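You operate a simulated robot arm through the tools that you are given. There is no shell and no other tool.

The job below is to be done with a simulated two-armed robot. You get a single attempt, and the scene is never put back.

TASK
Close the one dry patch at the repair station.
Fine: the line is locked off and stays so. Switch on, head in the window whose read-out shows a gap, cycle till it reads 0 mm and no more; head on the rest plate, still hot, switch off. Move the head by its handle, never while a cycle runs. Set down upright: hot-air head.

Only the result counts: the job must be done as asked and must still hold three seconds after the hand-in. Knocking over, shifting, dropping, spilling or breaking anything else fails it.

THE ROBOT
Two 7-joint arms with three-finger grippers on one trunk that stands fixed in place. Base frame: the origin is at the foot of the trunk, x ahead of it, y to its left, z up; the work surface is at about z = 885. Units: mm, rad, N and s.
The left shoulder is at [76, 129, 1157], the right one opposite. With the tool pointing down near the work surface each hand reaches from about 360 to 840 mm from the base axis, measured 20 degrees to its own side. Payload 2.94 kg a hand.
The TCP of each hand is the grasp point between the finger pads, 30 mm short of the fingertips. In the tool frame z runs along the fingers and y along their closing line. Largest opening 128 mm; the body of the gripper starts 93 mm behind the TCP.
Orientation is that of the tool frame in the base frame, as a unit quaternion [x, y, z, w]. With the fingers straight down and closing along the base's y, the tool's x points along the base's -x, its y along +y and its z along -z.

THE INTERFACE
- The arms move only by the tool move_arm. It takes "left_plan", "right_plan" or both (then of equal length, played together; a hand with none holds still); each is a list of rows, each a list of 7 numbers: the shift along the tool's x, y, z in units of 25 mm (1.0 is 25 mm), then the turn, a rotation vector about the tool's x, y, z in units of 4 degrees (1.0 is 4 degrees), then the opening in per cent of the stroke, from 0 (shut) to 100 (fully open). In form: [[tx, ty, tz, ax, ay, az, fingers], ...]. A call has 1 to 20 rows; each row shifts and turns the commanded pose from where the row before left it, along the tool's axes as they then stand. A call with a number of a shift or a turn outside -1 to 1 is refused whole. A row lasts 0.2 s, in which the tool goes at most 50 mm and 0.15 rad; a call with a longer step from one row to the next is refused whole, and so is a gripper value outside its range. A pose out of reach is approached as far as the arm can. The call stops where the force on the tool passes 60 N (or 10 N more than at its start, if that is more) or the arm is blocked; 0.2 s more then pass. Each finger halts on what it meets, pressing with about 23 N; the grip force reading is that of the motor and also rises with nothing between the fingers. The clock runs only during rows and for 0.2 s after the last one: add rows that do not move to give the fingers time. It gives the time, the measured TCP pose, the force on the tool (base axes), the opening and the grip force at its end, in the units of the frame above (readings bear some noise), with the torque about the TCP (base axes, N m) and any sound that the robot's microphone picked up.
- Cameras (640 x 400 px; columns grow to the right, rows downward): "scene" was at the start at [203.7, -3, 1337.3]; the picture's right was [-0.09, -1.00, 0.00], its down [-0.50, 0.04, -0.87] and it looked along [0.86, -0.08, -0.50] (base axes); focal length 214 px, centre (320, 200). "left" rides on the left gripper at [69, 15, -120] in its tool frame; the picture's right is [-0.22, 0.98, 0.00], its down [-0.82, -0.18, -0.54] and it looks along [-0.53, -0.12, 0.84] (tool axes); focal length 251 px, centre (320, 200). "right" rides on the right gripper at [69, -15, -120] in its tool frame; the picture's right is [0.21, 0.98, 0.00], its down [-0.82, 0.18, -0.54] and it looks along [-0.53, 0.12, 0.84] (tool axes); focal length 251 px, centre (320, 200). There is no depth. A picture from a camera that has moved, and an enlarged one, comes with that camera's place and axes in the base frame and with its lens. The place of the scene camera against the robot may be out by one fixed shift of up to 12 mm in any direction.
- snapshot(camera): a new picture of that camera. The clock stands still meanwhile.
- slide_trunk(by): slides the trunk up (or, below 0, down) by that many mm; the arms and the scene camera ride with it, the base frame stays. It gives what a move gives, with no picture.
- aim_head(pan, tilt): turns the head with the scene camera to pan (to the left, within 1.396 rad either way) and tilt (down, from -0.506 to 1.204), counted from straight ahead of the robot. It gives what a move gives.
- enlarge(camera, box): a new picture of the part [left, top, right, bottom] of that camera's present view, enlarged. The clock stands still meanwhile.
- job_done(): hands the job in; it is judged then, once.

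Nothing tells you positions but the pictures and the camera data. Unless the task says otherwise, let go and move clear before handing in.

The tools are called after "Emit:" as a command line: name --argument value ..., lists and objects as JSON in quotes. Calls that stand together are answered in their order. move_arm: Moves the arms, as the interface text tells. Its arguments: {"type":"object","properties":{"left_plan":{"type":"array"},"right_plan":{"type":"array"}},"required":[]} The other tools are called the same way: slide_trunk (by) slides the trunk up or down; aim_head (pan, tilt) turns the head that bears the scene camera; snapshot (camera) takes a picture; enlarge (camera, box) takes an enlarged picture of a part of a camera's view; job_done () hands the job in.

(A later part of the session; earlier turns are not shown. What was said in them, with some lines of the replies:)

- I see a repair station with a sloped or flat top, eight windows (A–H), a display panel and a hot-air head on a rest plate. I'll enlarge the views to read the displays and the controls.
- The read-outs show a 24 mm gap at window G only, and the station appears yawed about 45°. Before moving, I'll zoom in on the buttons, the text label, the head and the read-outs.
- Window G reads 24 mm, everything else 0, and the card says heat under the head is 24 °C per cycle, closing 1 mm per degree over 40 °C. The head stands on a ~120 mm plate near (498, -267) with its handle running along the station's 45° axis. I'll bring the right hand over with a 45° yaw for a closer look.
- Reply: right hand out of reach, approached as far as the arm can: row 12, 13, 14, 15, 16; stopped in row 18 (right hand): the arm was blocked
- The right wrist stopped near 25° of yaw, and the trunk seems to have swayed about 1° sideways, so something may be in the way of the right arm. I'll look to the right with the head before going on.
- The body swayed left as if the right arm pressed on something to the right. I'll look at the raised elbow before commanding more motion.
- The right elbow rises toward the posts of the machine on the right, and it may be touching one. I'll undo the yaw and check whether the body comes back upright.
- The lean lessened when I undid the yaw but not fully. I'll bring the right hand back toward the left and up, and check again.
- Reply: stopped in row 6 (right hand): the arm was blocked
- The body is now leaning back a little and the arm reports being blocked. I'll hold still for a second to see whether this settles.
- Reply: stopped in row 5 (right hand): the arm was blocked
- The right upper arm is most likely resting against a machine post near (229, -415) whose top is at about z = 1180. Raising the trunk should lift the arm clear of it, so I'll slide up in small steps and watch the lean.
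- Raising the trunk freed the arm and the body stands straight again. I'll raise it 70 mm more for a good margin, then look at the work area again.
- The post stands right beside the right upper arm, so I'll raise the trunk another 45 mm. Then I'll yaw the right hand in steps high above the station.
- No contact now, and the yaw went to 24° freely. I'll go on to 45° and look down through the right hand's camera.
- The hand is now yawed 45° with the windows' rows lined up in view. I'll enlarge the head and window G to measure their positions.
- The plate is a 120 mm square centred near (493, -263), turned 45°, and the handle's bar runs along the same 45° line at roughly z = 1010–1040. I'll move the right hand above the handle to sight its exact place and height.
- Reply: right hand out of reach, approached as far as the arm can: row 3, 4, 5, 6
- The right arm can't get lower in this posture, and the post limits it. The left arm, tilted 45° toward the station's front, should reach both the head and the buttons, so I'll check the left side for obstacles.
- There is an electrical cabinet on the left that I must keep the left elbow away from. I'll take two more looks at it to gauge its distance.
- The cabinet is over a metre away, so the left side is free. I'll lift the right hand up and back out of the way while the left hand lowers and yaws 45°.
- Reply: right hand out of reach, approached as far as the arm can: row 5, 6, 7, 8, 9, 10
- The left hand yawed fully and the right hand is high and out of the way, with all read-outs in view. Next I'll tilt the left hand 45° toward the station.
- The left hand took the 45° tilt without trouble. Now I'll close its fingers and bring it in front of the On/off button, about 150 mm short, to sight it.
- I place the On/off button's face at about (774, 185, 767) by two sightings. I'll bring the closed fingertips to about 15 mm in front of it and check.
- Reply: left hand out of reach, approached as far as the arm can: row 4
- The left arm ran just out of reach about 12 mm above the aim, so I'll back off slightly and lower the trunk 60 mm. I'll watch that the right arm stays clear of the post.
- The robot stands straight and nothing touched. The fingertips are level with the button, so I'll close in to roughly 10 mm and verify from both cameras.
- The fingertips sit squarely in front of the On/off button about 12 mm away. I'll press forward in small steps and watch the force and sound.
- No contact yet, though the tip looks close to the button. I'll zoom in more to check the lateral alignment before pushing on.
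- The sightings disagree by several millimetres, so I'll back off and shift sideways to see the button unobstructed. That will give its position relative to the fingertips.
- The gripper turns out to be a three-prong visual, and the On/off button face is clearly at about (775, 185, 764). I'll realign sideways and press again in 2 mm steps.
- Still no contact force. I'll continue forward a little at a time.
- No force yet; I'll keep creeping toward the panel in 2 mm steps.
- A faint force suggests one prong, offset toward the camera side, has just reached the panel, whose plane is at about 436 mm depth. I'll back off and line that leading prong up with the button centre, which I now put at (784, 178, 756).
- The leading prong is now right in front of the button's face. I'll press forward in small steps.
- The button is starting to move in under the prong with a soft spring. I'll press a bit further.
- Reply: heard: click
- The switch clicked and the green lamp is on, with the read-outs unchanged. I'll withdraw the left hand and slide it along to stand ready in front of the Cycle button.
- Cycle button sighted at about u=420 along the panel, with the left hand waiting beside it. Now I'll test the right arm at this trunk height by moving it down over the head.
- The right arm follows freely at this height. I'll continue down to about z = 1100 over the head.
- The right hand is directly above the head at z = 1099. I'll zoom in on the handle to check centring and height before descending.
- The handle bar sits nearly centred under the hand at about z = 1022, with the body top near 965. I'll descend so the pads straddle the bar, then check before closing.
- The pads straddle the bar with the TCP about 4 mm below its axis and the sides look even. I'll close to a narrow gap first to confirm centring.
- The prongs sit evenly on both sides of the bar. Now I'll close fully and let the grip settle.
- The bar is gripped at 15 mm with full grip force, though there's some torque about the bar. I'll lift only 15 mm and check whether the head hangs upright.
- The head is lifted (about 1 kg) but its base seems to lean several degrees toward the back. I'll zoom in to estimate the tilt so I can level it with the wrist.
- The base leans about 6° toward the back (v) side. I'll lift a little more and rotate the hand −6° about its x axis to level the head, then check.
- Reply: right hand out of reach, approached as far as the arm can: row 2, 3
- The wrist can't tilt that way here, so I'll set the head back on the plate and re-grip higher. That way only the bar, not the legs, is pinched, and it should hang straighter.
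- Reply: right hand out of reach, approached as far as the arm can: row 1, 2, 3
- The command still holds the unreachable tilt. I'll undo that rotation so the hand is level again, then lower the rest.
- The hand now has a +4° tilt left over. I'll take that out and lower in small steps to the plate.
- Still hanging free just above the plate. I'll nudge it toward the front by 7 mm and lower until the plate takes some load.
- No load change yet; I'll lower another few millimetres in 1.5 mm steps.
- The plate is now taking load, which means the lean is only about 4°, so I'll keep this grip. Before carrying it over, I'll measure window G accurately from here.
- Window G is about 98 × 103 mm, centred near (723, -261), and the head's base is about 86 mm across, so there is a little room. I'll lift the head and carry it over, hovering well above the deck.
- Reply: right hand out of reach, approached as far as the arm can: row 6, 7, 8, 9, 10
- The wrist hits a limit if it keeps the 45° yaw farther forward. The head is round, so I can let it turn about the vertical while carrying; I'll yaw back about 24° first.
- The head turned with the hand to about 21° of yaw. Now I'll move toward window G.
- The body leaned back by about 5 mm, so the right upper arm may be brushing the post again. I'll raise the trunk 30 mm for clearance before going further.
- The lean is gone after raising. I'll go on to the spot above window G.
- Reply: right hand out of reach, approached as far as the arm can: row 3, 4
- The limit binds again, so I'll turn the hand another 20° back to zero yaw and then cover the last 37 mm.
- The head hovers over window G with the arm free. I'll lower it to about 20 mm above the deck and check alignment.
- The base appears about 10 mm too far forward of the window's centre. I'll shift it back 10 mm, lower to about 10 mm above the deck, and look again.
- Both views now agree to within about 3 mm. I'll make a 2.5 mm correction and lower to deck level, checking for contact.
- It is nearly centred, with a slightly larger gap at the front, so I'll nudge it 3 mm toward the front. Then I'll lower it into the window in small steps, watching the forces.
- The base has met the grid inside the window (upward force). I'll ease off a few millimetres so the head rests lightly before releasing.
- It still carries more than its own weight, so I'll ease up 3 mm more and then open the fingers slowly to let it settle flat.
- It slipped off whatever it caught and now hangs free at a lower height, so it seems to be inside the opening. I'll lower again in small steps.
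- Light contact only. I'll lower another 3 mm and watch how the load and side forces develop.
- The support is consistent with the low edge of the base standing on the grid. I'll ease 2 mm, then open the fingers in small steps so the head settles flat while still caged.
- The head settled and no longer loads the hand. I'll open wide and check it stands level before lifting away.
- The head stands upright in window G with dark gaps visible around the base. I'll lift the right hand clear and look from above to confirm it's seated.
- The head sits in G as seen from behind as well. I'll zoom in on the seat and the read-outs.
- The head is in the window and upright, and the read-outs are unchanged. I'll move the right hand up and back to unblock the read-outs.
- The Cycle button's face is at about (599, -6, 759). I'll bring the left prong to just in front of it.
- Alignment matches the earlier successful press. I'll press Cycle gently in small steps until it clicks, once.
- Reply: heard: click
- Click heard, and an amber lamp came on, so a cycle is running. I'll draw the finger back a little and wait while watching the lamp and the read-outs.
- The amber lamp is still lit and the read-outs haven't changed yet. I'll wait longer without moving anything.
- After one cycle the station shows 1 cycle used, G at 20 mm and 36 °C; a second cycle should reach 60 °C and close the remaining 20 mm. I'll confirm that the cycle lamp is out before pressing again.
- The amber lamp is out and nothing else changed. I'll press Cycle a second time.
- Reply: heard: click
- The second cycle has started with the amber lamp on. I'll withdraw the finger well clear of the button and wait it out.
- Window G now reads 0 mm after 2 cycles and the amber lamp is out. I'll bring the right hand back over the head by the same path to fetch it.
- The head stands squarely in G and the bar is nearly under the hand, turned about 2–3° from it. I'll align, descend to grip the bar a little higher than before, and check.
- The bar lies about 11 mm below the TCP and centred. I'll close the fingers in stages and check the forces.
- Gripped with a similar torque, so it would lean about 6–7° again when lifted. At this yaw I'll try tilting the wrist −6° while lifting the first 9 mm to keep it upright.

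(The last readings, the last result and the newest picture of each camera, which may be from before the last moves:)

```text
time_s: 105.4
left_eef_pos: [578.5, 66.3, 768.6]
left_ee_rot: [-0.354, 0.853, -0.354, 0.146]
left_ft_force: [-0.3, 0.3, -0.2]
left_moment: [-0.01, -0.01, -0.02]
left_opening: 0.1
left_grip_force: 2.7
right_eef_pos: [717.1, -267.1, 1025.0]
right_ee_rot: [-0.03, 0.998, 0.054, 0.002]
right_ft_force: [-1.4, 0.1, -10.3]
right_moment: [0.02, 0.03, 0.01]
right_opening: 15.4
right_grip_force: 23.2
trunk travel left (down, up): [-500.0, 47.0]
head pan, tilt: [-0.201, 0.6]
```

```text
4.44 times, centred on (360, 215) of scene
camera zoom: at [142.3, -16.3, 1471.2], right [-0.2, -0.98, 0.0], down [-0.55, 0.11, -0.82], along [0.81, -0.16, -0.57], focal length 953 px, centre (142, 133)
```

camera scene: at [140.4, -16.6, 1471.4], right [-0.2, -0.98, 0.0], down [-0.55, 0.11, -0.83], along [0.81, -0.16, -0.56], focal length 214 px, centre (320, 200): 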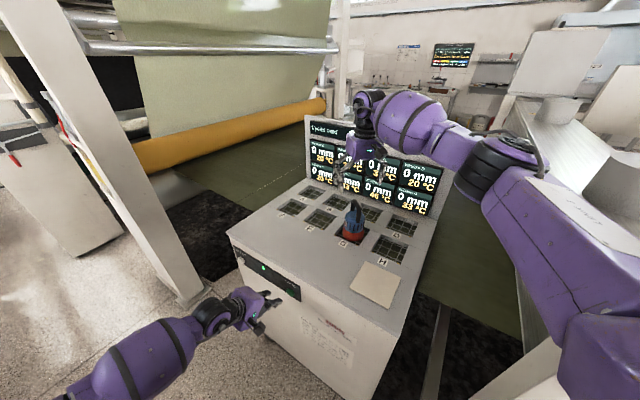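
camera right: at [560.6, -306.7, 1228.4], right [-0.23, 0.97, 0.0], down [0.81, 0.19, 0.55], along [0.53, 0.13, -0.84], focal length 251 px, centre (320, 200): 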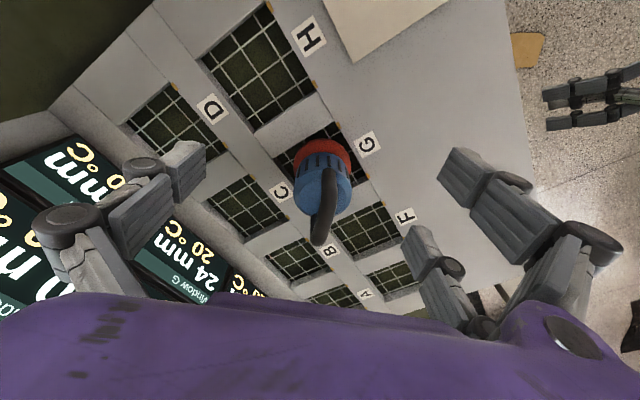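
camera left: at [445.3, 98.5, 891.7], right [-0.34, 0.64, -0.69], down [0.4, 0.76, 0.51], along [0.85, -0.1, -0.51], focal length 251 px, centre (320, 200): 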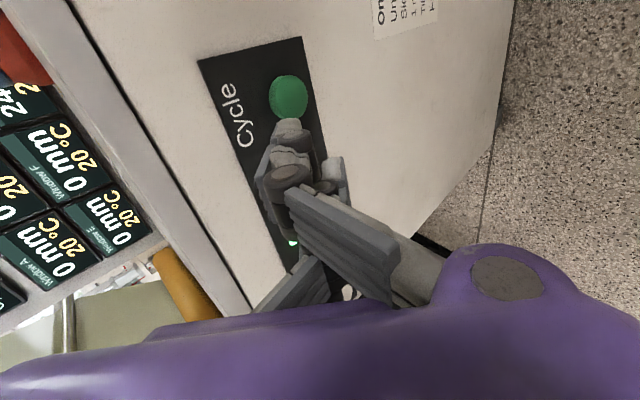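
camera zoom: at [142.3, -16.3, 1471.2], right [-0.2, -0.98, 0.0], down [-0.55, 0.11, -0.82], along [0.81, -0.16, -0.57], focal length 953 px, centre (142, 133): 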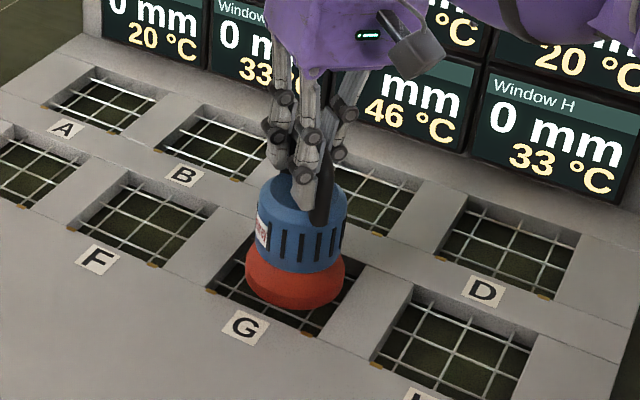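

The wrist took the counter-tilt, and the head now hangs nearly upright with almost no torque. I'll lift it straight up out of the window.

Emit:
move_arm --right_plan '[[0, 0.054, -0.497, 0, 0, 0, 0], [0, 0.054, -0.497, 0, 0, 0, 0], [0, 0.054, -0.497, 0, 0, 0, 0], [0, 0.054, -0.497, 0, 0, 0, 0], [0, 0, 0, 0, 0, 0, 0]]'

Emit:
snapshot --camera "scene"

Emit:
enlarge --camera "scene" --box '[320, 170, 400, 260]'

```text
time_s: 106.6
left_eef_pos: [578.5, 67.1, 767.3]
left_ee_rot: [-0.355, 0.853, -0.354, 0.147]
left_ft_force: [-0.1, 0.5, 0.1]
left_moment: [-0.02, 0.01, 0.0]
left_opening: 0.2
left_grip_force: 2.7
right_eef_pos: [716.7, -266.6, 1074.2]
right_ee_rot: [-0.03, 0.998, 0.053, 0.003]
right_ft_force: [1.0, 0.4, -10.6]
right_moment: [0.04, 0.04, 0.02]
right_opening: 15.5
right_grip_force: 23.5
trunk travel left (down, up): [-500.0, 47.0]
head pan, tilt: [-0.201, 0.6]
```

```text
taken
camera scene: at [142.5, -16.5, 1471.1], right [-0.2, -0.98, 0.0], down [-0.55, 0.11, -0.82], along [0.81, -0.16, -0.57], focal length 214 px, centre (320, 200)
```

scene: 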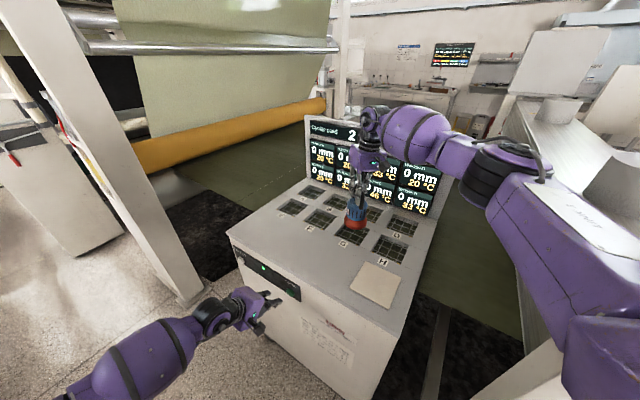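

```text
4.44 times, centred on (360, 215) of scene
camera zoom: at [142.5, -16.5, 1471.1], right [-0.2, -0.98, 0.0], down [-0.55, 0.11, -0.82], along [0.81, -0.16, -0.57], focal length 953 px, centre (142, 133)
```

zoom: 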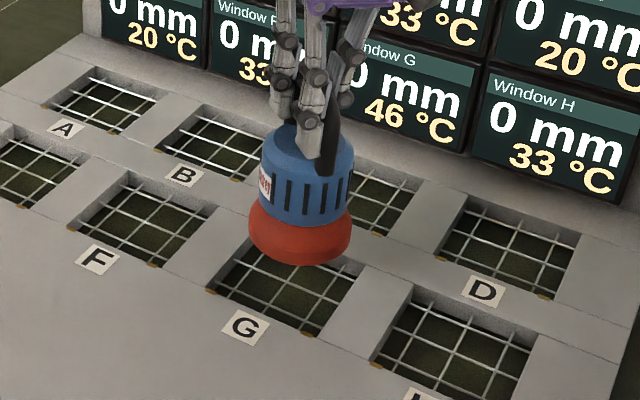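

The head is clear of the deck. I'll carry it back toward the rest plate in two stages, watching for any lean.

Emit:
move_arm --right_plan '[[0.6, 0.045, 0.005, 0, 0, 0, 0], [0.892, 0.0676, 0.0073, 0, 0, 0, 0], [0.892, 0.0676, 0.0073, 0, 0, 0, 0], [0.892, 0.0676, 0.0073, 0, 0, 0, 0], [0.892, 0.0676, 0.0073, 0, 0, 0, 0], [0, 0, 0, 0, 0, 0, 0]]'

Emit:
snapshot --camera "scene"

```text
time_s: 108.0
left_eef_pos: [578.2, 67.3, 767.7]
left_ee_rot: [-0.353, 0.854, -0.354, 0.146]
left_ft_force: [-0.3, -0.4, -0.3]
left_moment: [-0.03, 0.01, 0.0]
left_opening: 0.1
left_grip_force: 3.0
right_eef_pos: [611.2, -265.4, 1072.8]
right_ee_rot: [-0.029, 0.998, 0.052, 0.001]
right_ft_force: [0.9, -0.6, -10.0]
right_moment: [0.04, 0.05, 0.02]
right_opening: 15.7
right_grip_force: 22.8
trunk travel left (down, up): [-500.0, 47.0]
head pan, tilt: [-0.201, 0.6]
```

```text
taken
camera scene: at [142.7, -16.2, 1471.2], right [-0.2, -0.98, 0.0], down [-0.55, 0.11, -0.82], along [0.81, -0.16, -0.57], focal length 214 px, centre (320, 200)
```

scene: 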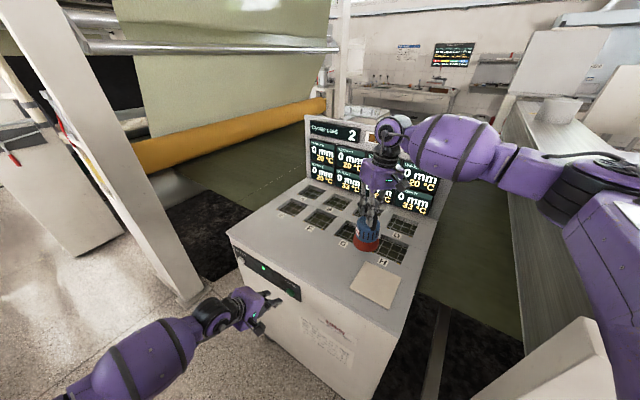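

No lean, so I'll continue to above the plate.

Emit:
move_arm --right_plan '[[0.785, 0.063, 0.007, 0, 0, 0, 0], [0.785, 0.063, 0.007, 0, 0, 0, 0], [0.785, 0.063, 0.007, 0, 0, 0, 0], [0.785, 0.063, 0.007, 0, 0, 0, 0], [0.785, 0.063, 0.007, 0, 0, 0, 0], [0.785, 0.063, 0.007, 0, 0, 0, 0], [0, 0, 0, 0, 0, 0, 0]]'

Emit:
snapshot --camera "scene"

Emit:
snapshot --camera "right"

```text
time_s: 109.6
left_eef_pos: [578.7, 66.7, 767.7]
left_ee_rot: [-0.354, 0.854, -0.354, 0.145]
left_ft_force: [0.8, 0.1, 0.4]
left_moment: [0.01, -0.01, -0.03]
left_opening: 0.0
left_grip_force: 2.9
right_eef_pos: [493.2, -262.4, 1072.7]
right_ee_rot: [-0.03, 0.998, 0.054, 0.003]
right_ft_force: [0.6, -0.1, -10.3]
right_moment: [0.04, 0.01, 0.01]
right_opening: 15.5
right_grip_force: 23.0
trunk travel left (down, up): [-500.0, 47.0]
head pan, tilt: [-0.201, 0.6]
```

```text
taken
camera scene: at [142.5, -16.2, 1471.2], right [-0.2, -0.98, 0.0], down [-0.55, 0.11, -0.82], along [0.81, -0.16, -0.57], focal length 214 px, centre (320, 200)
```

scene: 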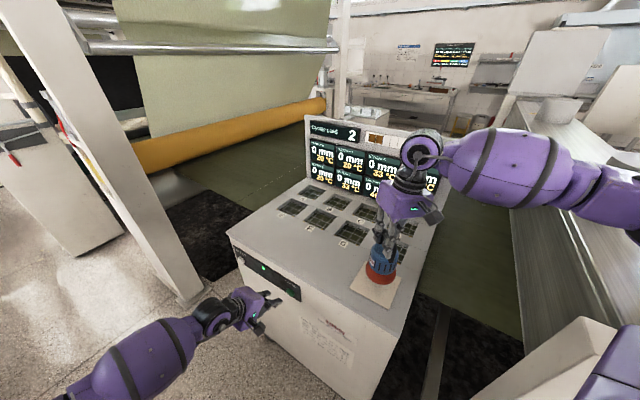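

```text
taken
camera right: at [424.1, -294.7, 1190.1], right [-0.27, 0.96, 0.1], down [0.81, 0.17, 0.56], along [0.52, 0.24, -0.82], focal length 251 px, centre (320, 200)
```

right: 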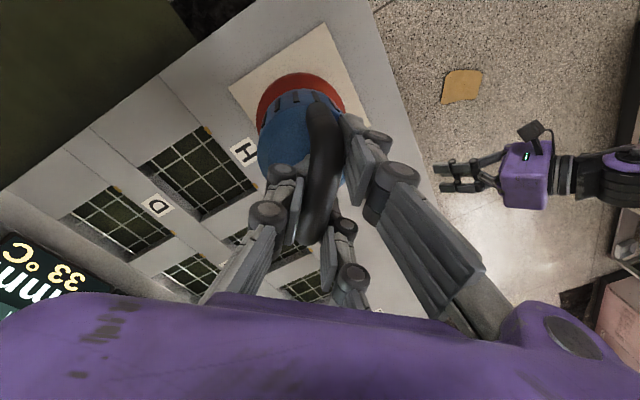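

The head is above the rest plate. I'll lower it to about 10 mm above the plate and check centring.

Emit:
move_arm --right_plan '[[0, -0.05, 0.45, 0, 0, 0, 0], [0, -0.05, 0.45, 0, 0, 0, 0], [0, -0.03, 0.29, 0, 0, 0, 0], [0, 0, 0, 0, 0, 0, 0]]'

Emit:
enlarge --camera "scene" --box '[330, 210, 430, 310]'

Emit:
enlarge --camera "right" --box '[200, 0, 420, 180]'

```text
time_s: 110.6
left_eef_pos: [579.0, 67.4, 768.6]
left_ee_rot: [-0.354, 0.853, -0.354, 0.147]
left_ft_force: [-0.2, 0.0, -0.1]
left_moment: [0.0, -0.05, -0.01]
left_opening: 0.2
left_grip_force: 3.2
right_eef_pos: [492.6, -262.3, 1043.3]
right_ee_rot: [-0.029, 0.998, 0.053, 0.003]
right_ft_force: [-0.8, 0.0, -10.7]
right_moment: [0.04, 0.08, -0.02]
right_opening: 15.5
right_grip_force: 23.3
trunk travel left (down, up): [-500.0, 47.0]
head pan, tilt: [-0.201, 0.6]
```

```text
4.00 times, centred on (380, 260) of scene
camera zoom: at [141.9, -16.3, 1471.3], right [-0.2, -0.98, 0.0], down [-0.55, 0.11, -0.82], along [0.81, -0.16, -0.57], focal length 858 px, centre (80, -40)
```

zoom: 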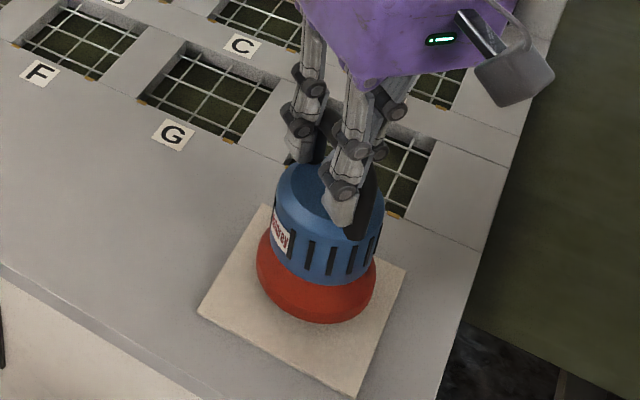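

```text
2.22 times, centred on (310, 90) of right
camera zoom: at [424.8, -294.3, 1160.7], right [-0.27, 0.96, 0.1], down [0.81, 0.17, 0.56], along [0.52, 0.24, -0.82], focal length 559 px, centre (342, 444)
```

zoom: 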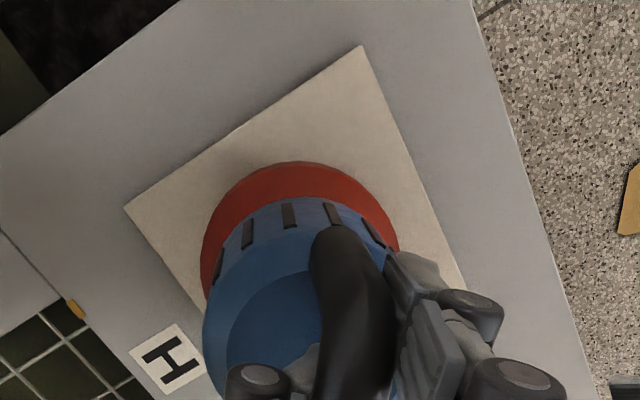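

The base would land about 7 mm off-centre to the right. I'll shift it 7 mm left and then lower gently until the plate takes the weight.

Emit:
move_arm --right_plan '[[-0.016, 0.278, 0.03, 0, 0, 0, 0], [0, -0.02, 0.16, 0, 0, 0, 0], [0, -0.01, 0.08, 0, 0, 0, 0], [0, 0, 0, 0, 0, 0, 0]]'

Emit:
enlarge --camera "scene" --box '[330, 210, 430, 310]'

```text
time_s: 111.6
left_eef_pos: [578.9, 65.8, 768.0]
left_ee_rot: [-0.354, 0.853, -0.354, 0.147]
left_ft_force: [-0.3, -0.1, 0.3]
left_moment: [-0.02, -0.05, 0.03]
left_opening: 0.0
left_grip_force: 3.5
right_eef_pos: [492.5, -255.1, 1037.7]
right_ee_rot: [-0.03, 0.998, 0.054, 0.003]
right_ft_force: [-0.6, 0.3, -11.1]
right_moment: [0.03, 0.01, 0.03]
right_opening: 15.4
right_grip_force: 22.7
trunk travel left (down, up): [-500.0, 47.0]
head pan, tilt: [-0.201, 0.6]
```

```text
4.00 times, centred on (380, 260) of scene
camera zoom: at [141.8, -16.3, 1471.3], right [-0.2, -0.98, 0.0], down [-0.55, 0.11, -0.82], along [0.81, -0.16, -0.57], focal length 858 px, centre (80, -40)
```

zoom: 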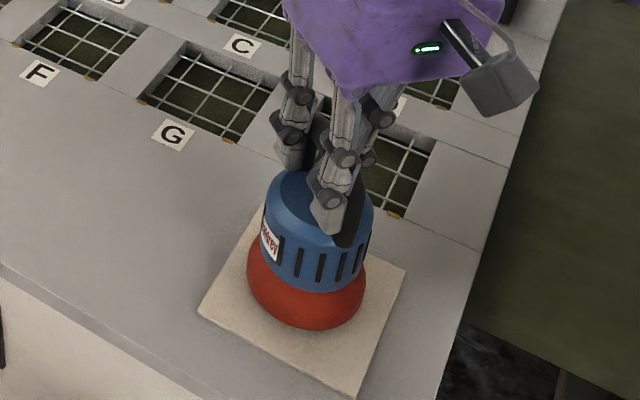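

Well centred and still hanging free. I'll lower in 1.5 mm steps until contact.

Emit:
move_arm --right_plan '[[0, -0.007, 0.06, 0, 0, 0, 0], [0, -0.007, 0.06, 0, 0, 0, 0], [0, 0, 0, 0, 0, 0, 0]]'

```text
time_s: 112.4
left_eef_pos: [579.1, 66.3, 768.3]
left_ee_rot: [-0.354, 0.853, -0.353, 0.147]
left_ft_force: [0.5, 0.1, -0.3]
left_moment: [0.01, 0.02, 0.01]
left_opening: 0.0
left_grip_force: 3.1
right_eef_pos: [494.6, -255.5, 1035.3]
right_ee_rot: [-0.029, 0.998, 0.054, 0.003]
right_ft_force: [-0.6, 0.1, -11.5]
right_moment: [0.06, 0.02, -0.01]
right_opening: 15.6
right_grip_force: 22.7
trunk travel left (down, up): [-500.0, 47.0]
head pan, tilt: [-0.201, 0.6]
```

Emit:
move_arm --right_plan '[[0, -0.007, 0.06, 0, 0, 0, 0], [0, -0.007, 0.06, 0, 0, 0, 0], [0, 0, 0, 0, 0, 0, 0]]'

```text
time_s: 113.2
left_eef_pos: [578.6, 65.6, 767.9]
left_ee_rot: [-0.355, 0.853, -0.353, 0.147]
left_ft_force: [0.0, 0.1, -0.1]
left_moment: [0.0, -0.01, 0.0]
left_opening: 0.0
left_grip_force: 3.1
right_eef_pos: [494.0, -255.7, 1030.9]
right_ee_rot: [-0.03, 0.998, 0.054, 0.003]
right_ft_force: [0.2, -0.4, -9.6]
right_moment: [0.04, 0.02, 0.0]
right_opening: 15.5
right_grip_force: 23.3
trunk travel left (down, up): [-500.0, 47.0]
head pan, tilt: [-0.201, 0.6]
```

Still free at z = 1031. I'll keep lowering slowly.

Emit:
move_arm --right_plan '[[0, -0.006, 0.05, 0, 0, 0, 0], [0, -0.006, 0.05, 0, 0, 0, 0], [0, 0, 0, 0, 0, 0, 0]]'

Emit:
enlarge --camera "scene" --box '[350, 230, 430, 310]'

```text
time_s: 114.0
left_eef_pos: [578.6, 67.4, 768.4]
left_ee_rot: [-0.354, 0.853, -0.354, 0.146]
left_ft_force: [-0.1, -0.2, 0.6]
left_moment: [-0.02, 0.0, 0.01]
left_opening: 0.0
left_grip_force: 3.2
right_eef_pos: [494.5, -256.3, 1028.2]
right_ee_rot: [-0.029, 0.998, 0.053, 0.003]
right_ft_force: [-0.5, 0.0, -10.7]
right_moment: [0.04, 0.01, -0.01]
right_opening: 15.3
right_grip_force: 23.2
trunk travel left (down, up): [-500.0, 47.0]
head pan, tilt: [-0.201, 0.6]
```

```text
5.00 times, centred on (390, 270) of scene
camera zoom: at [141.9, -16.3, 1471.3], right [-0.2, -0.98, 0.0], down [-0.55, 0.11, -0.82], along [0.81, -0.16, -0.57], focal length 1072 px, centre (-30, -150)
```

zoom: 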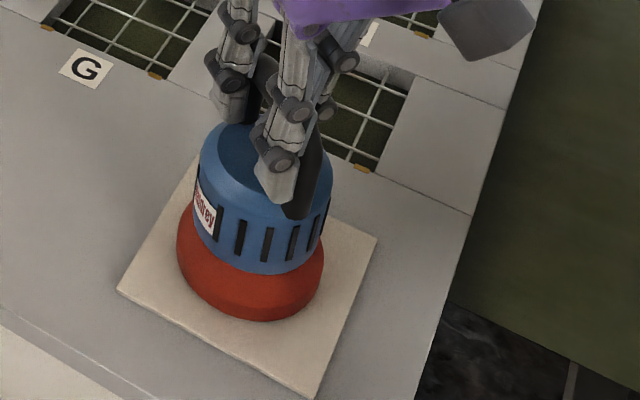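

Still free at z = 1028, nearly touching. A few more small steps.

Emit:
move_arm --right_plan '[[0, -0.006, 0.05, 0, 0, 0, 0], [0, -0.006, 0.05, 0, 0, 0, 0], [0, 0, 0, 0, 0, 0, 0]]'

```text
time_s: 114.8
left_eef_pos: [579.7, 66.6, 768.5]
left_ee_rot: [-0.354, 0.853, -0.354, 0.147]
left_ft_force: [0.4, 0.7, -0.1]
left_moment: [-0.01, -0.02, 0.01]
left_opening: 0.1
left_grip_force: 2.8
right_eef_pos: [493.9, -254.0, 1027.2]
right_ee_rot: [-0.03, 0.998, 0.053, 0.004]
right_ft_force: [0.0, -1.4, -5.0]
right_moment: [0.11, 0.05, 0.05]
right_opening: 15.6
right_grip_force: 22.9
trunk travel left (down, up): [-500.0, 47.0]
head pan, tilt: [-0.201, 0.6]
```

Contact: the plate carries about half the weight. I'll lower one more millimetre and open the fingers in small steps.

Emit:
move_arm --right_plan '[[0, -0.005, 0.04, 0, 0, 0, 0], [0, 0, 0, 0, 0, 0, 12.5], [0, 0, 0, 0, 0, 0, 13.5], [0, 0, 0, 0, 0, 0, 14.5], [0, 0, 0, 0, 0, 0, 16], [0, 0, 0, 0, 0, 0, 18], [0, 0, 0, 0, 0, 0, 20], [0, 0, 0, 0, 0, 0, 24]]'

Emit:
enlarge --camera "scene" --box '[350, 230, 430, 310]'

Emit:
snapshot --camera "right"

```text
time_s: 116.6
left_eef_pos: [579.5, 66.9, 769.0]
left_ee_rot: [-0.354, 0.853, -0.354, 0.147]
left_ft_force: [0.4, 0.4, 0.1]
left_moment: [-0.01, -0.03, -0.01]
left_opening: 0.0
left_grip_force: 2.5
right_eef_pos: [493.2, -254.0, 1025.7]
right_ee_rot: [-0.03, 0.998, 0.053, 0.004]
right_ft_force: [-0.2, 1.0, 0.0]
right_moment: [-0.01, 0.01, -0.01]
right_opening: 30.7
right_grip_force: 0.0
trunk travel left (down, up): [-500.0, 47.0]
head pan, tilt: [-0.201, 0.6]
```

```text
5.00 times, centred on (390, 270) of scene
camera zoom: at [141.0, -15.9, 1471.4], right [-0.2, -0.98, 0.0], down [-0.55, 0.11, -0.83], along [0.81, -0.16, -0.56], focal length 1072 px, centre (-30, -150)
```

zoom: 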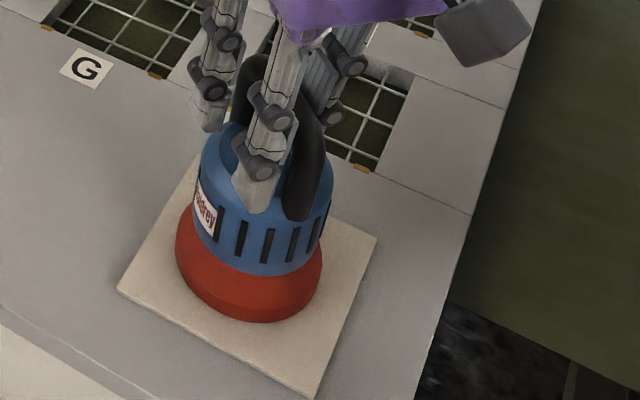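

```text
taken
camera right: at [424.9, -286.4, 1143.0], right [-0.27, 0.96, 0.1], down [0.81, 0.17, 0.56], along [0.52, 0.24, -0.82], focal length 251 px, centre (320, 200)
```

right: 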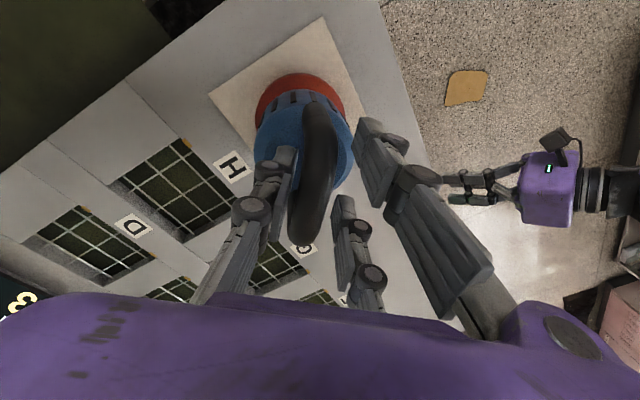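

The head stands flat on the rest plate and the hand is free. I'll open fully and lift straight up.

Emit:
move_arm --right_plan '[[0, 0, 0, 0, 0, 0, 45], [0, 0, 0, 0, 0, 0, 70], [0, 0, 0, 0, 0, 0, 100], [0, 0, 0, 0, 0, 0, 100], [0, 0.06, -0.55, 0, 0, 0, 100], [0, 0.08, -0.75, 0, 0, 0, 100], [0, 0.08, -0.75, 0, 0, 0, 100], [0, 0.08, -0.75, 0, 0, 0, 100], [0, 0.08, -0.75, 0, 0, 0, 100], [0, 0.08, -0.75, 0, 0, 0, 100], [0, 0, 0, 0, 0, 0, 100]]'

Emit:
snapshot --camera "scene"

Emit:
enlarge --camera "right" --box '[200, 0, 420, 180]'

Emit:
enlarge --camera "scene" --box '[330, 200, 430, 310]'

```text
time_s: 119.0
left_eef_pos: [579.0, 67.0, 768.9]
left_ee_rot: [-0.353, 0.853, -0.354, 0.148]
left_ft_force: [-0.5, -0.2, 0.8]
left_moment: [-0.01, -0.01, 0.03]
left_opening: 0.0
left_grip_force: 2.5
right_eef_pos: [492.6, -254.7, 1134.3]
right_ee_rot: [-0.029, 0.998, 0.054, 0.002]
right_ft_force: [-0.5, -0.4, -0.1]
right_moment: [-0.01, 0.02, 0.03]
right_opening: 128.1
right_grip_force: 0.1
trunk travel left (down, up): [-500.0, 47.0]
head pan, tilt: [-0.201, 0.6]
```

```text
taken
camera scene: at [141.2, -16.1, 1471.3], right [-0.2, -0.98, 0.0], down [-0.55, 0.11, -0.83], along [0.81, -0.16, -0.56], focal length 214 px, centre (320, 200)
```

scene: 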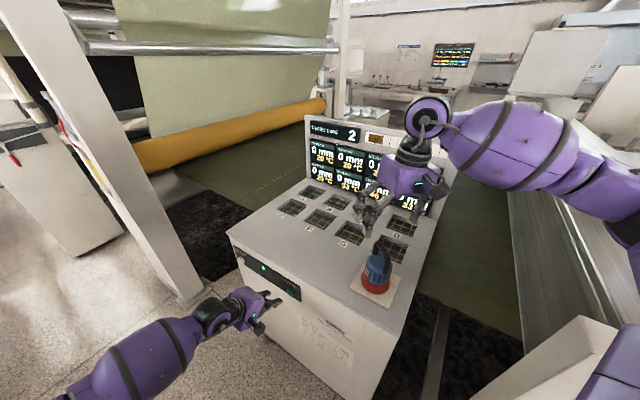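

```text
2.22 times, centred on (310, 90) of right
camera zoom: at [422.6, -286.8, 1251.5], right [-0.27, 0.96, 0.1], down [0.81, 0.17, 0.56], along [0.52, 0.24, -0.82], focal length 559 px, centre (342, 444)
```

zoom: 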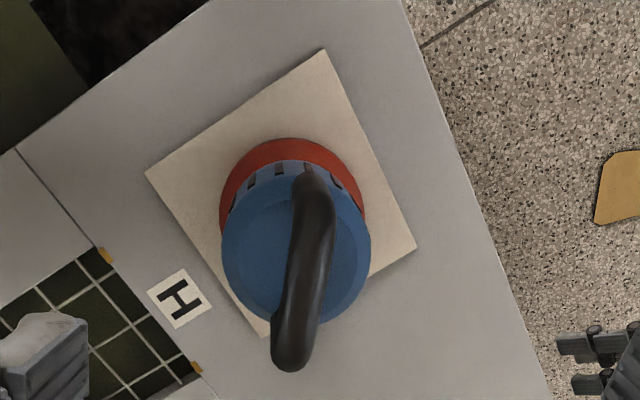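

```text
3.64 times, centred on (380, 255) of scene
camera zoom: at [141.2, -16.1, 1471.3], right [-0.2, -0.98, 0.0], down [-0.55, 0.11, -0.83], along [0.81, -0.16, -0.56], focal length 780 px, centre (102, 0)
```

zoom: 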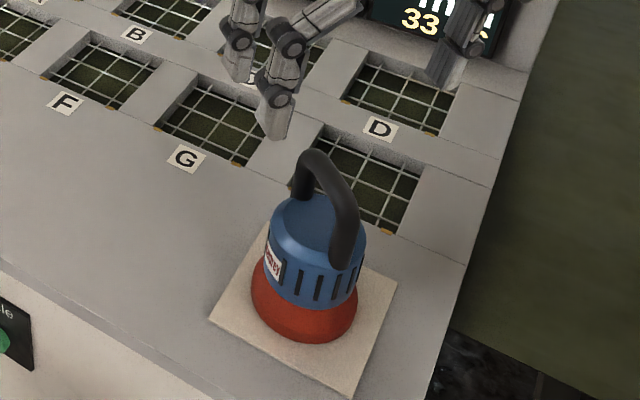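

The head is upright and centred on the plate, still switched on. I'll raise the right hand out of the way, back the left hand off a little, then lower the trunk 30 mm for reach to the On/off button.

Emit:
move_arm --left_plan '[[0, -0.4245, -0.4245, 0, 0, 0, 0], [0, -0.4245, -0.4245, 0, 0, 0, 0], [0, 0, 0, 0, 0, 0, 0], [0, 0, 0, 0, 0, 0, 0], [0, 0, 0, 0, 0, 0, 0], [0, 0, 0, 0, 0, 0, 0], [0, 0, 0, 0, 0, 0, 0]]' --right_plan '[[0, 0.108, -0.9, 0, 0, 0, 100], [0, 0.1, -0.9, 0, 0, 0, 100], [0, 0.1, -0.9, 0, 0, 0, 100], [0, 0.1, -0.9, 0, 0, 0, 100], [0, 0.1, -0.9, 0, 0, 0, 100], [0, 0.1, -0.9, 0, 0, 0, 100], [0, 0, 0, 0, 0, 0, 100]]'

Emit:
slide_trunk --by -30

Emit:
snapshot --camera "scene"

```text
time_s: 120.6
left_eef_pos: [578.6, 66.4, 798.5]
left_ee_rot: [-0.353, 0.853, -0.355, 0.146]
left_ft_force: [0.1, 0.0, -0.1]
left_moment: [-0.01, -0.02, 0.0]
left_opening: 0.0
left_grip_force: 3.6
right_eef_pos: [491.3, -254.4, 1270.9]
right_ee_rot: [-0.029, 0.998, 0.054, 0.003]
right_ft_force: [0.3, -0.7, -0.7]
right_moment: [0.0, -0.01, 0.01]
right_opening: 128.2
right_grip_force: 0.1
trunk travel left (down, up): [-500.0, 47.0]
head pan, tilt: [-0.201, 0.6]
```

```text
time_s: 121.3
left_eef_pos: [578.8, 65.8, 770.5]
left_ee_rot: [-0.353, 0.853, -0.355, 0.148]
left_ft_force: [-0.2, -0.1, 0.5]
left_moment: [0.0, -0.02, 0.02]
left_opening: 0.0
left_grip_force: 2.7
right_eef_pos: [489.0, -254.0, 1241.3]
right_ee_rot: [-0.03, 0.998, 0.053, 0.004]
right_ft_force: [0.0, 0.1, -0.2]
right_moment: [0.01, -0.03, -0.02]
right_opening: 128.2
right_grip_force: 0.0
trunk travel left (down, up): [-470.0, 77.0]
head pan, tilt: [-0.201, 0.6]
```

```text
taken
camera scene: at [163.1, -15.8, 1435.6], right [-0.2, -0.98, 0.0], down [-0.55, 0.11, -0.83], along [0.81, -0.16, -0.56], focal length 214 px, centre (320, 200)
```

scene: 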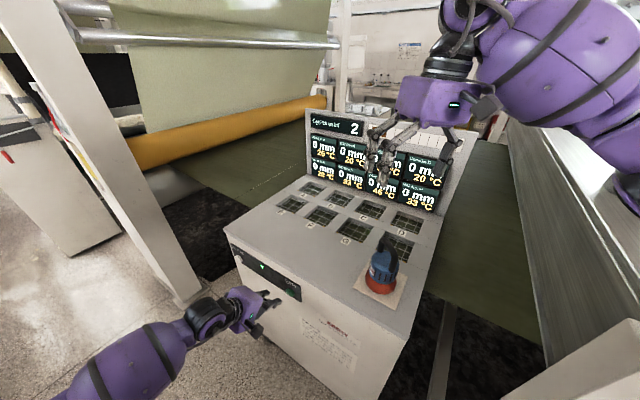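

Everything is steady with the trunk at its earlier height. I'll slide the left hand along the panel to stand in front of On/off.

Emit:
move_arm --left_plan '[[-0.948, 0.0116, 0.0116, 0, 0, 0, 0], [-0.948, 0.0116, 0.0116, 0, 0, 0, 0], [-0.948, 0.0116, 0.0116, 0, 0, 0, 0], [-0.948, 0.0116, 0.0116, 0, 0, 0, 0], [-0.948, 0.0116, 0.0116, 0, 0, 0, 0], [-0.948, 0.0116, 0.0116, 0, 0, 0, 0], [-0.948, 0.0116, 0.0116, 0, 0, 0, 0], [-0.948, 0.0116, 0.0116, 0, 0, 0, 0], [-0.948, 0.0116, 0.0116, 0, 0, 0, 0], [-0.948, 0.0116, 0.0116, 0, 0, 0, 0], [-0.948, 0.0116, 0.0116, 0, 0, 0, 0], [0, -0.283, 0.283, 0, 0, 0, 0], [0, -0.283, 0.283, 0, 0, 0, 0], [0, 0, 0, 0, 0, 0, 0]]'

Emit:
enlarge --camera "left" --box '[220, 60, 420, 185]'

Emit:
enlarge --camera "scene" --box '[180, 220, 320, 310]'

```text
time_s: 124.3
left_eef_pos: [778.2, 234.8, 763.6]
left_ee_rot: [-0.354, 0.853, -0.354, 0.147]
left_ft_force: [0.3, 0.6, -0.7]
left_moment: [0.0, 0.02, 0.0]
left_opening: 0.0
left_grip_force: 3.2
right_eef_pos: [490.7, -254.6, 1240.9]
right_ee_rot: [-0.03, 0.998, 0.054, 0.003]
right_ft_force: [-0.5, -0.9, -0.8]
right_moment: [-0.04, 0.0, 0.0]
right_opening: 127.8
right_grip_force: 0.1
trunk travel left (down, up): [-470.0, 77.0]
head pan, tilt: [-0.201, 0.6]
```

```text
3.20 times, centred on (320, 122) of left
camera zoom: at [660.3, 254.0, 836.8], right [-0.34, 0.64, -0.69], down [0.4, 0.76, 0.51], along [0.85, -0.11, -0.51], focal length 805 px, centre (320, 448)
```

zoom: 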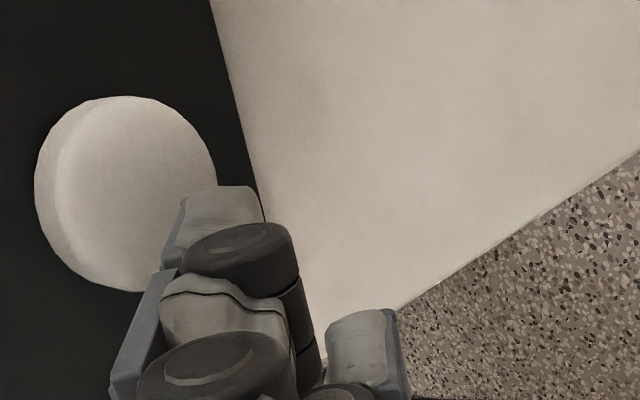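

```text
4.44 times, centred on (250, 265) of scene
camera zoom: at [163.8, -15.7, 1435.4], right [-0.2, -0.98, 0.0], down [-0.55, 0.11, -0.83], along [0.81, -0.16, -0.56], focal length 953 px, centre (631, -89)
```

zoom: 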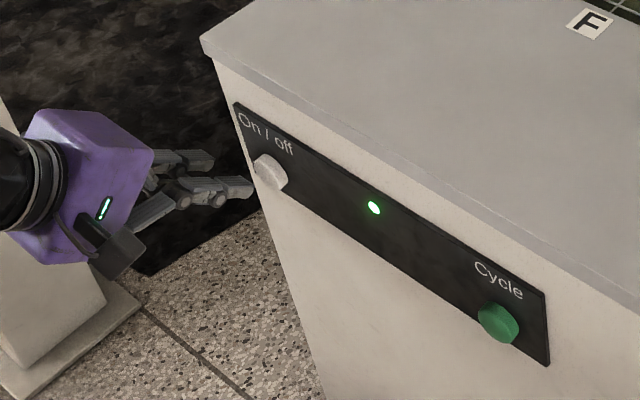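

Aligned with the On/off button just as before. I'll advance in small steps until it clicks once.

Emit:
move_arm --left_plan '[[0, -0.0849, 0.0849, 0, 0, 0, 0], [0, -0.0849, 0.0849, 0, 0, 0, 0], [0, -0.0566, 0.0566, 0, 0, 0, 0], [0, -0.0566, 0.0566, 0, 0, 0, 0]]'

```text
time_s: 125.3
left_eef_pos: [784.0, 229.7, 764.1]
left_ee_rot: [-0.354, 0.853, -0.354, 0.147]
left_ft_force: [0.2, -0.3, 0.3]
left_moment: [-0.03, 0.01, 0.01]
left_opening: 0.3
left_grip_force: 3.3
right_eef_pos: [491.4, -254.0, 1240.4]
right_ee_rot: [-0.03, 0.998, 0.054, 0.003]
right_ft_force: [0.2, 0.0, -0.5]
right_moment: [0.01, -0.01, 0.02]
right_opening: 128.1
right_grip_force: 0.0
trunk travel left (down, up): [-470.0, 77.0]
head pan, tilt: [-0.201, 0.6]
```

Emit:
move_arm --left_plan '[[0, -0.0566, 0.0566, 0, 0, 0, 0], [0, -0.0566, 0.0566, 0, 0, 0, 0]]'

Emit:
enlarge --camera "scene" --box '[180, 220, 320, 310]'

```text
time_s: 126.0
left_eef_pos: [785.2, 226.7, 763.1]
left_ee_rot: [-0.354, 0.853, -0.354, 0.146]
left_ft_force: [-0.4, 1.5, 0.1]
left_moment: [0.0, 0.0, -0.06]
left_opening: 0.0
left_grip_force: 3.0
right_eef_pos: [490.5, -254.8, 1239.8]
right_ee_rot: [-0.029, 0.998, 0.054, 0.003]
right_ft_force: [-0.5, -0.3, -0.3]
right_moment: [-0.03, 0.01, 0.02]
right_opening: 128.2
right_grip_force: 0.1
trunk travel left (down, up): [-470.0, 77.0]
head pan, tilt: [-0.201, 0.6]
```

```text
4.44 times, centred on (250, 265) of scene
camera zoom: at [163.9, -15.9, 1435.4], right [-0.2, -0.98, 0.0], down [-0.55, 0.11, -0.83], along [0.81, -0.16, -0.56], focal length 953 px, centre (631, -89)
```

zoom: 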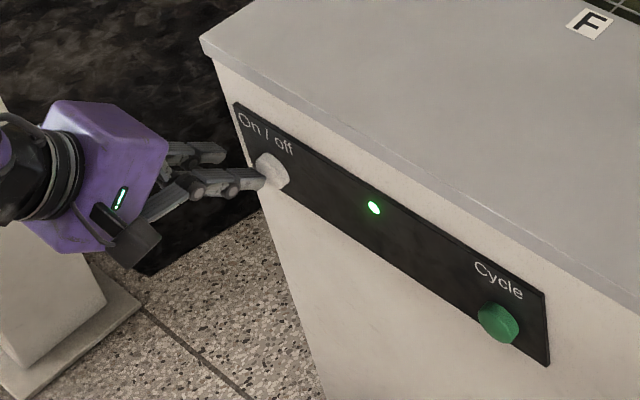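

The prong is touching the button but there's no click yet. Two more millimetre steps.

Emit:
move_arm --left_plan '[[0, -0.0424, 0.0424, 0, 0, 0, 0], [0, -0.0424, 0.0424, 0, 0, 0, 0]]'

Emit:
enlarge --camera "scene" --box '[180, 220, 320, 310]'

```text
time_s: 126.5
left_eef_pos: [788.6, 225.1, 762.6]
left_ee_rot: [-0.354, 0.853, -0.353, 0.146]
left_ft_force: [-2.1, 1.5, -0.7]
left_moment: [0.05, 0.0, -0.14]
left_opening: 0.1
left_grip_force: 3.3
right_eef_pos: [490.3, -254.6, 1239.0]
right_ee_rot: [-0.029, 0.998, 0.053, 0.003]
right_ft_force: [-0.8, 0.3, -0.8]
right_moment: [-0.03, 0.03, -0.03]
right_opening: 128.1
right_grip_force: 0.1
trunk travel left (down, up): [-470.0, 77.0]
head pan, tilt: [-0.201, 0.6]
heard: click
```

```text
4.44 times, centred on (250, 265) of scene
camera zoom: at [164.0, -15.7, 1435.4], right [-0.2, -0.98, 0.0], down [-0.55, 0.11, -0.83], along [0.81, -0.16, -0.56], focal length 953 px, centre (631, -89)
```

zoom: 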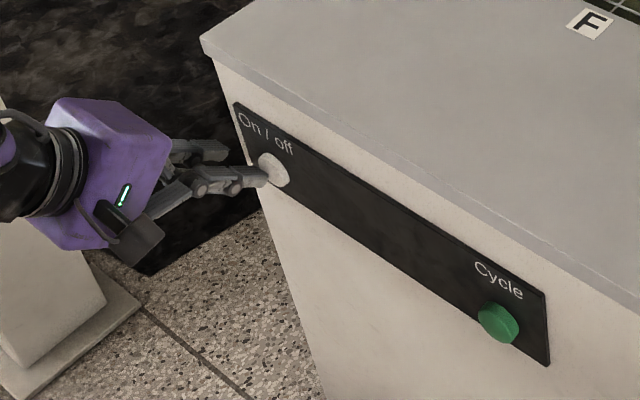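

The click sounded and the green lamp is out. I'll withdraw the left hand clear of the panel and check the whole scene.

Emit:
move_arm --left_plan '[[0, 0.5, -0.5, 0, 0, 0, 0], [0, 0.7, -0.7, 0, 0, 0, 0], [0, 0.7, -0.7, 0, 0, 0, 0], [0, 0.7, -0.7, 0, 0, 0, 0], [0, 0, 0, 0, 0, 0, 0], [0, 0, 0, 0, 0, 0, 0]]'

Emit:
snapshot --camera "scene"

Emit:
enlarge --camera "scene" --box '[295, 100, 465, 220]'

Emit:
enlarge --camera "scene" --box '[220, 200, 440, 320]'

```text
time_s: 128.0
left_eef_pos: [724.0, 287.6, 763.0]
left_ee_rot: [-0.354, 0.853, -0.354, 0.148]
left_ft_force: [0.3, -0.1, 0.2]
left_moment: [0.0, 0.0, 0.0]
left_opening: 0.1
left_grip_force: 3.4
right_eef_pos: [490.2, -253.5, 1239.4]
right_ee_rot: [-0.03, 0.998, 0.053, 0.003]
right_ft_force: [0.5, 0.4, 0.0]
right_moment: [0.01, -0.03, -0.02]
right_opening: 128.1
right_grip_force: 0.0
trunk travel left (down, up): [-470.0, 77.0]
head pan, tilt: [-0.201, 0.6]
```

```text
taken
camera scene: at [163.7, -15.6, 1435.4], right [-0.2, -0.98, 0.0], down [-0.55, 0.11, -0.83], along [0.81, -0.16, -0.56], focal length 214 px, centre (320, 200)
```

scene: 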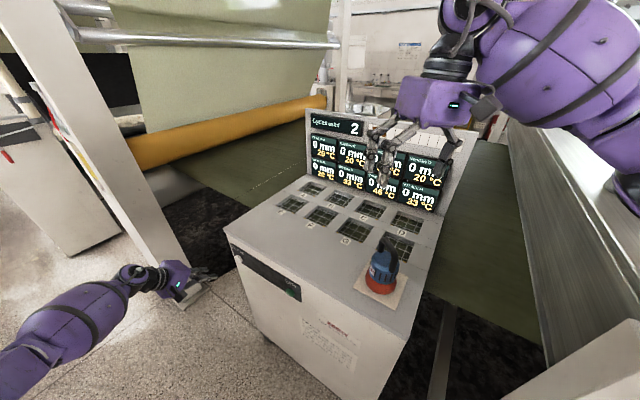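

```text
3.33 times, centred on (380, 160) of scene
camera zoom: at [163.7, -15.6, 1435.4], right [-0.2, -0.98, 0.0], down [-0.55, 0.11, -0.83], along [0.81, -0.16, -0.56], focal length 715 px, centre (120, 333)
```

zoom: 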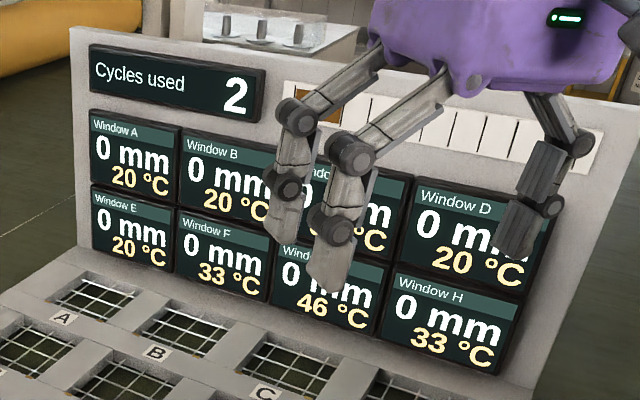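

```text
2.91 times, centred on (330, 260) of scene
camera zoom: at [163.7, -15.6, 1435.4], right [-0.2, -0.98, 0.0], down [-0.55, 0.11, -0.83], along [0.81, -0.16, -0.56], focal length 624 px, centre (291, 26)
```

zoom: 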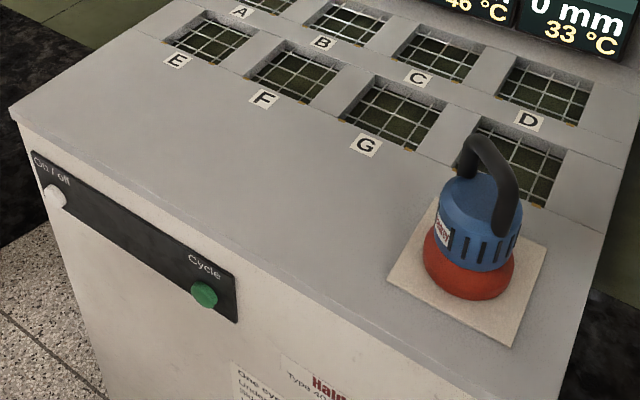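

G reads 0 mm after 2 cycles, the head stands upright on its rest plate, and the lamp is out so the station is off. Both hands are clear, so I'm handing the job in.

Emit:
job_done

```text
The job is handed in.
```

The dry patch at window G is closed: its read-out went from 24 mm to 0 mm in two cycles. I have handed the job in; no verdict came back with the hand-in.

- **Cycles:** I ran two and stopped. The head only moved while the cycle lamp was out, and I handled it only by its handle.
- **End state:** The hot-air head stands upright on the rest plate. I switched the station off only after the head was back there, and the green lamp went out. I did not touch the line lock-off.
- **Temperatures:** At the last look G read 46 °C and windows F and H read 33 °C. Window C had read 33 °C earlier but was hidden by the right hand in the last picture. All are well under the 80 °C scorch limit.
- **Contact on the way:** Early on, the right arm pressed against a machine post beside the robot, enough to tilt the robot's body a degree or so. I raised the trunk to free it; later it may have brushed the post once more. I saw nothing knocked over or shifted, but I did not look at the post again.
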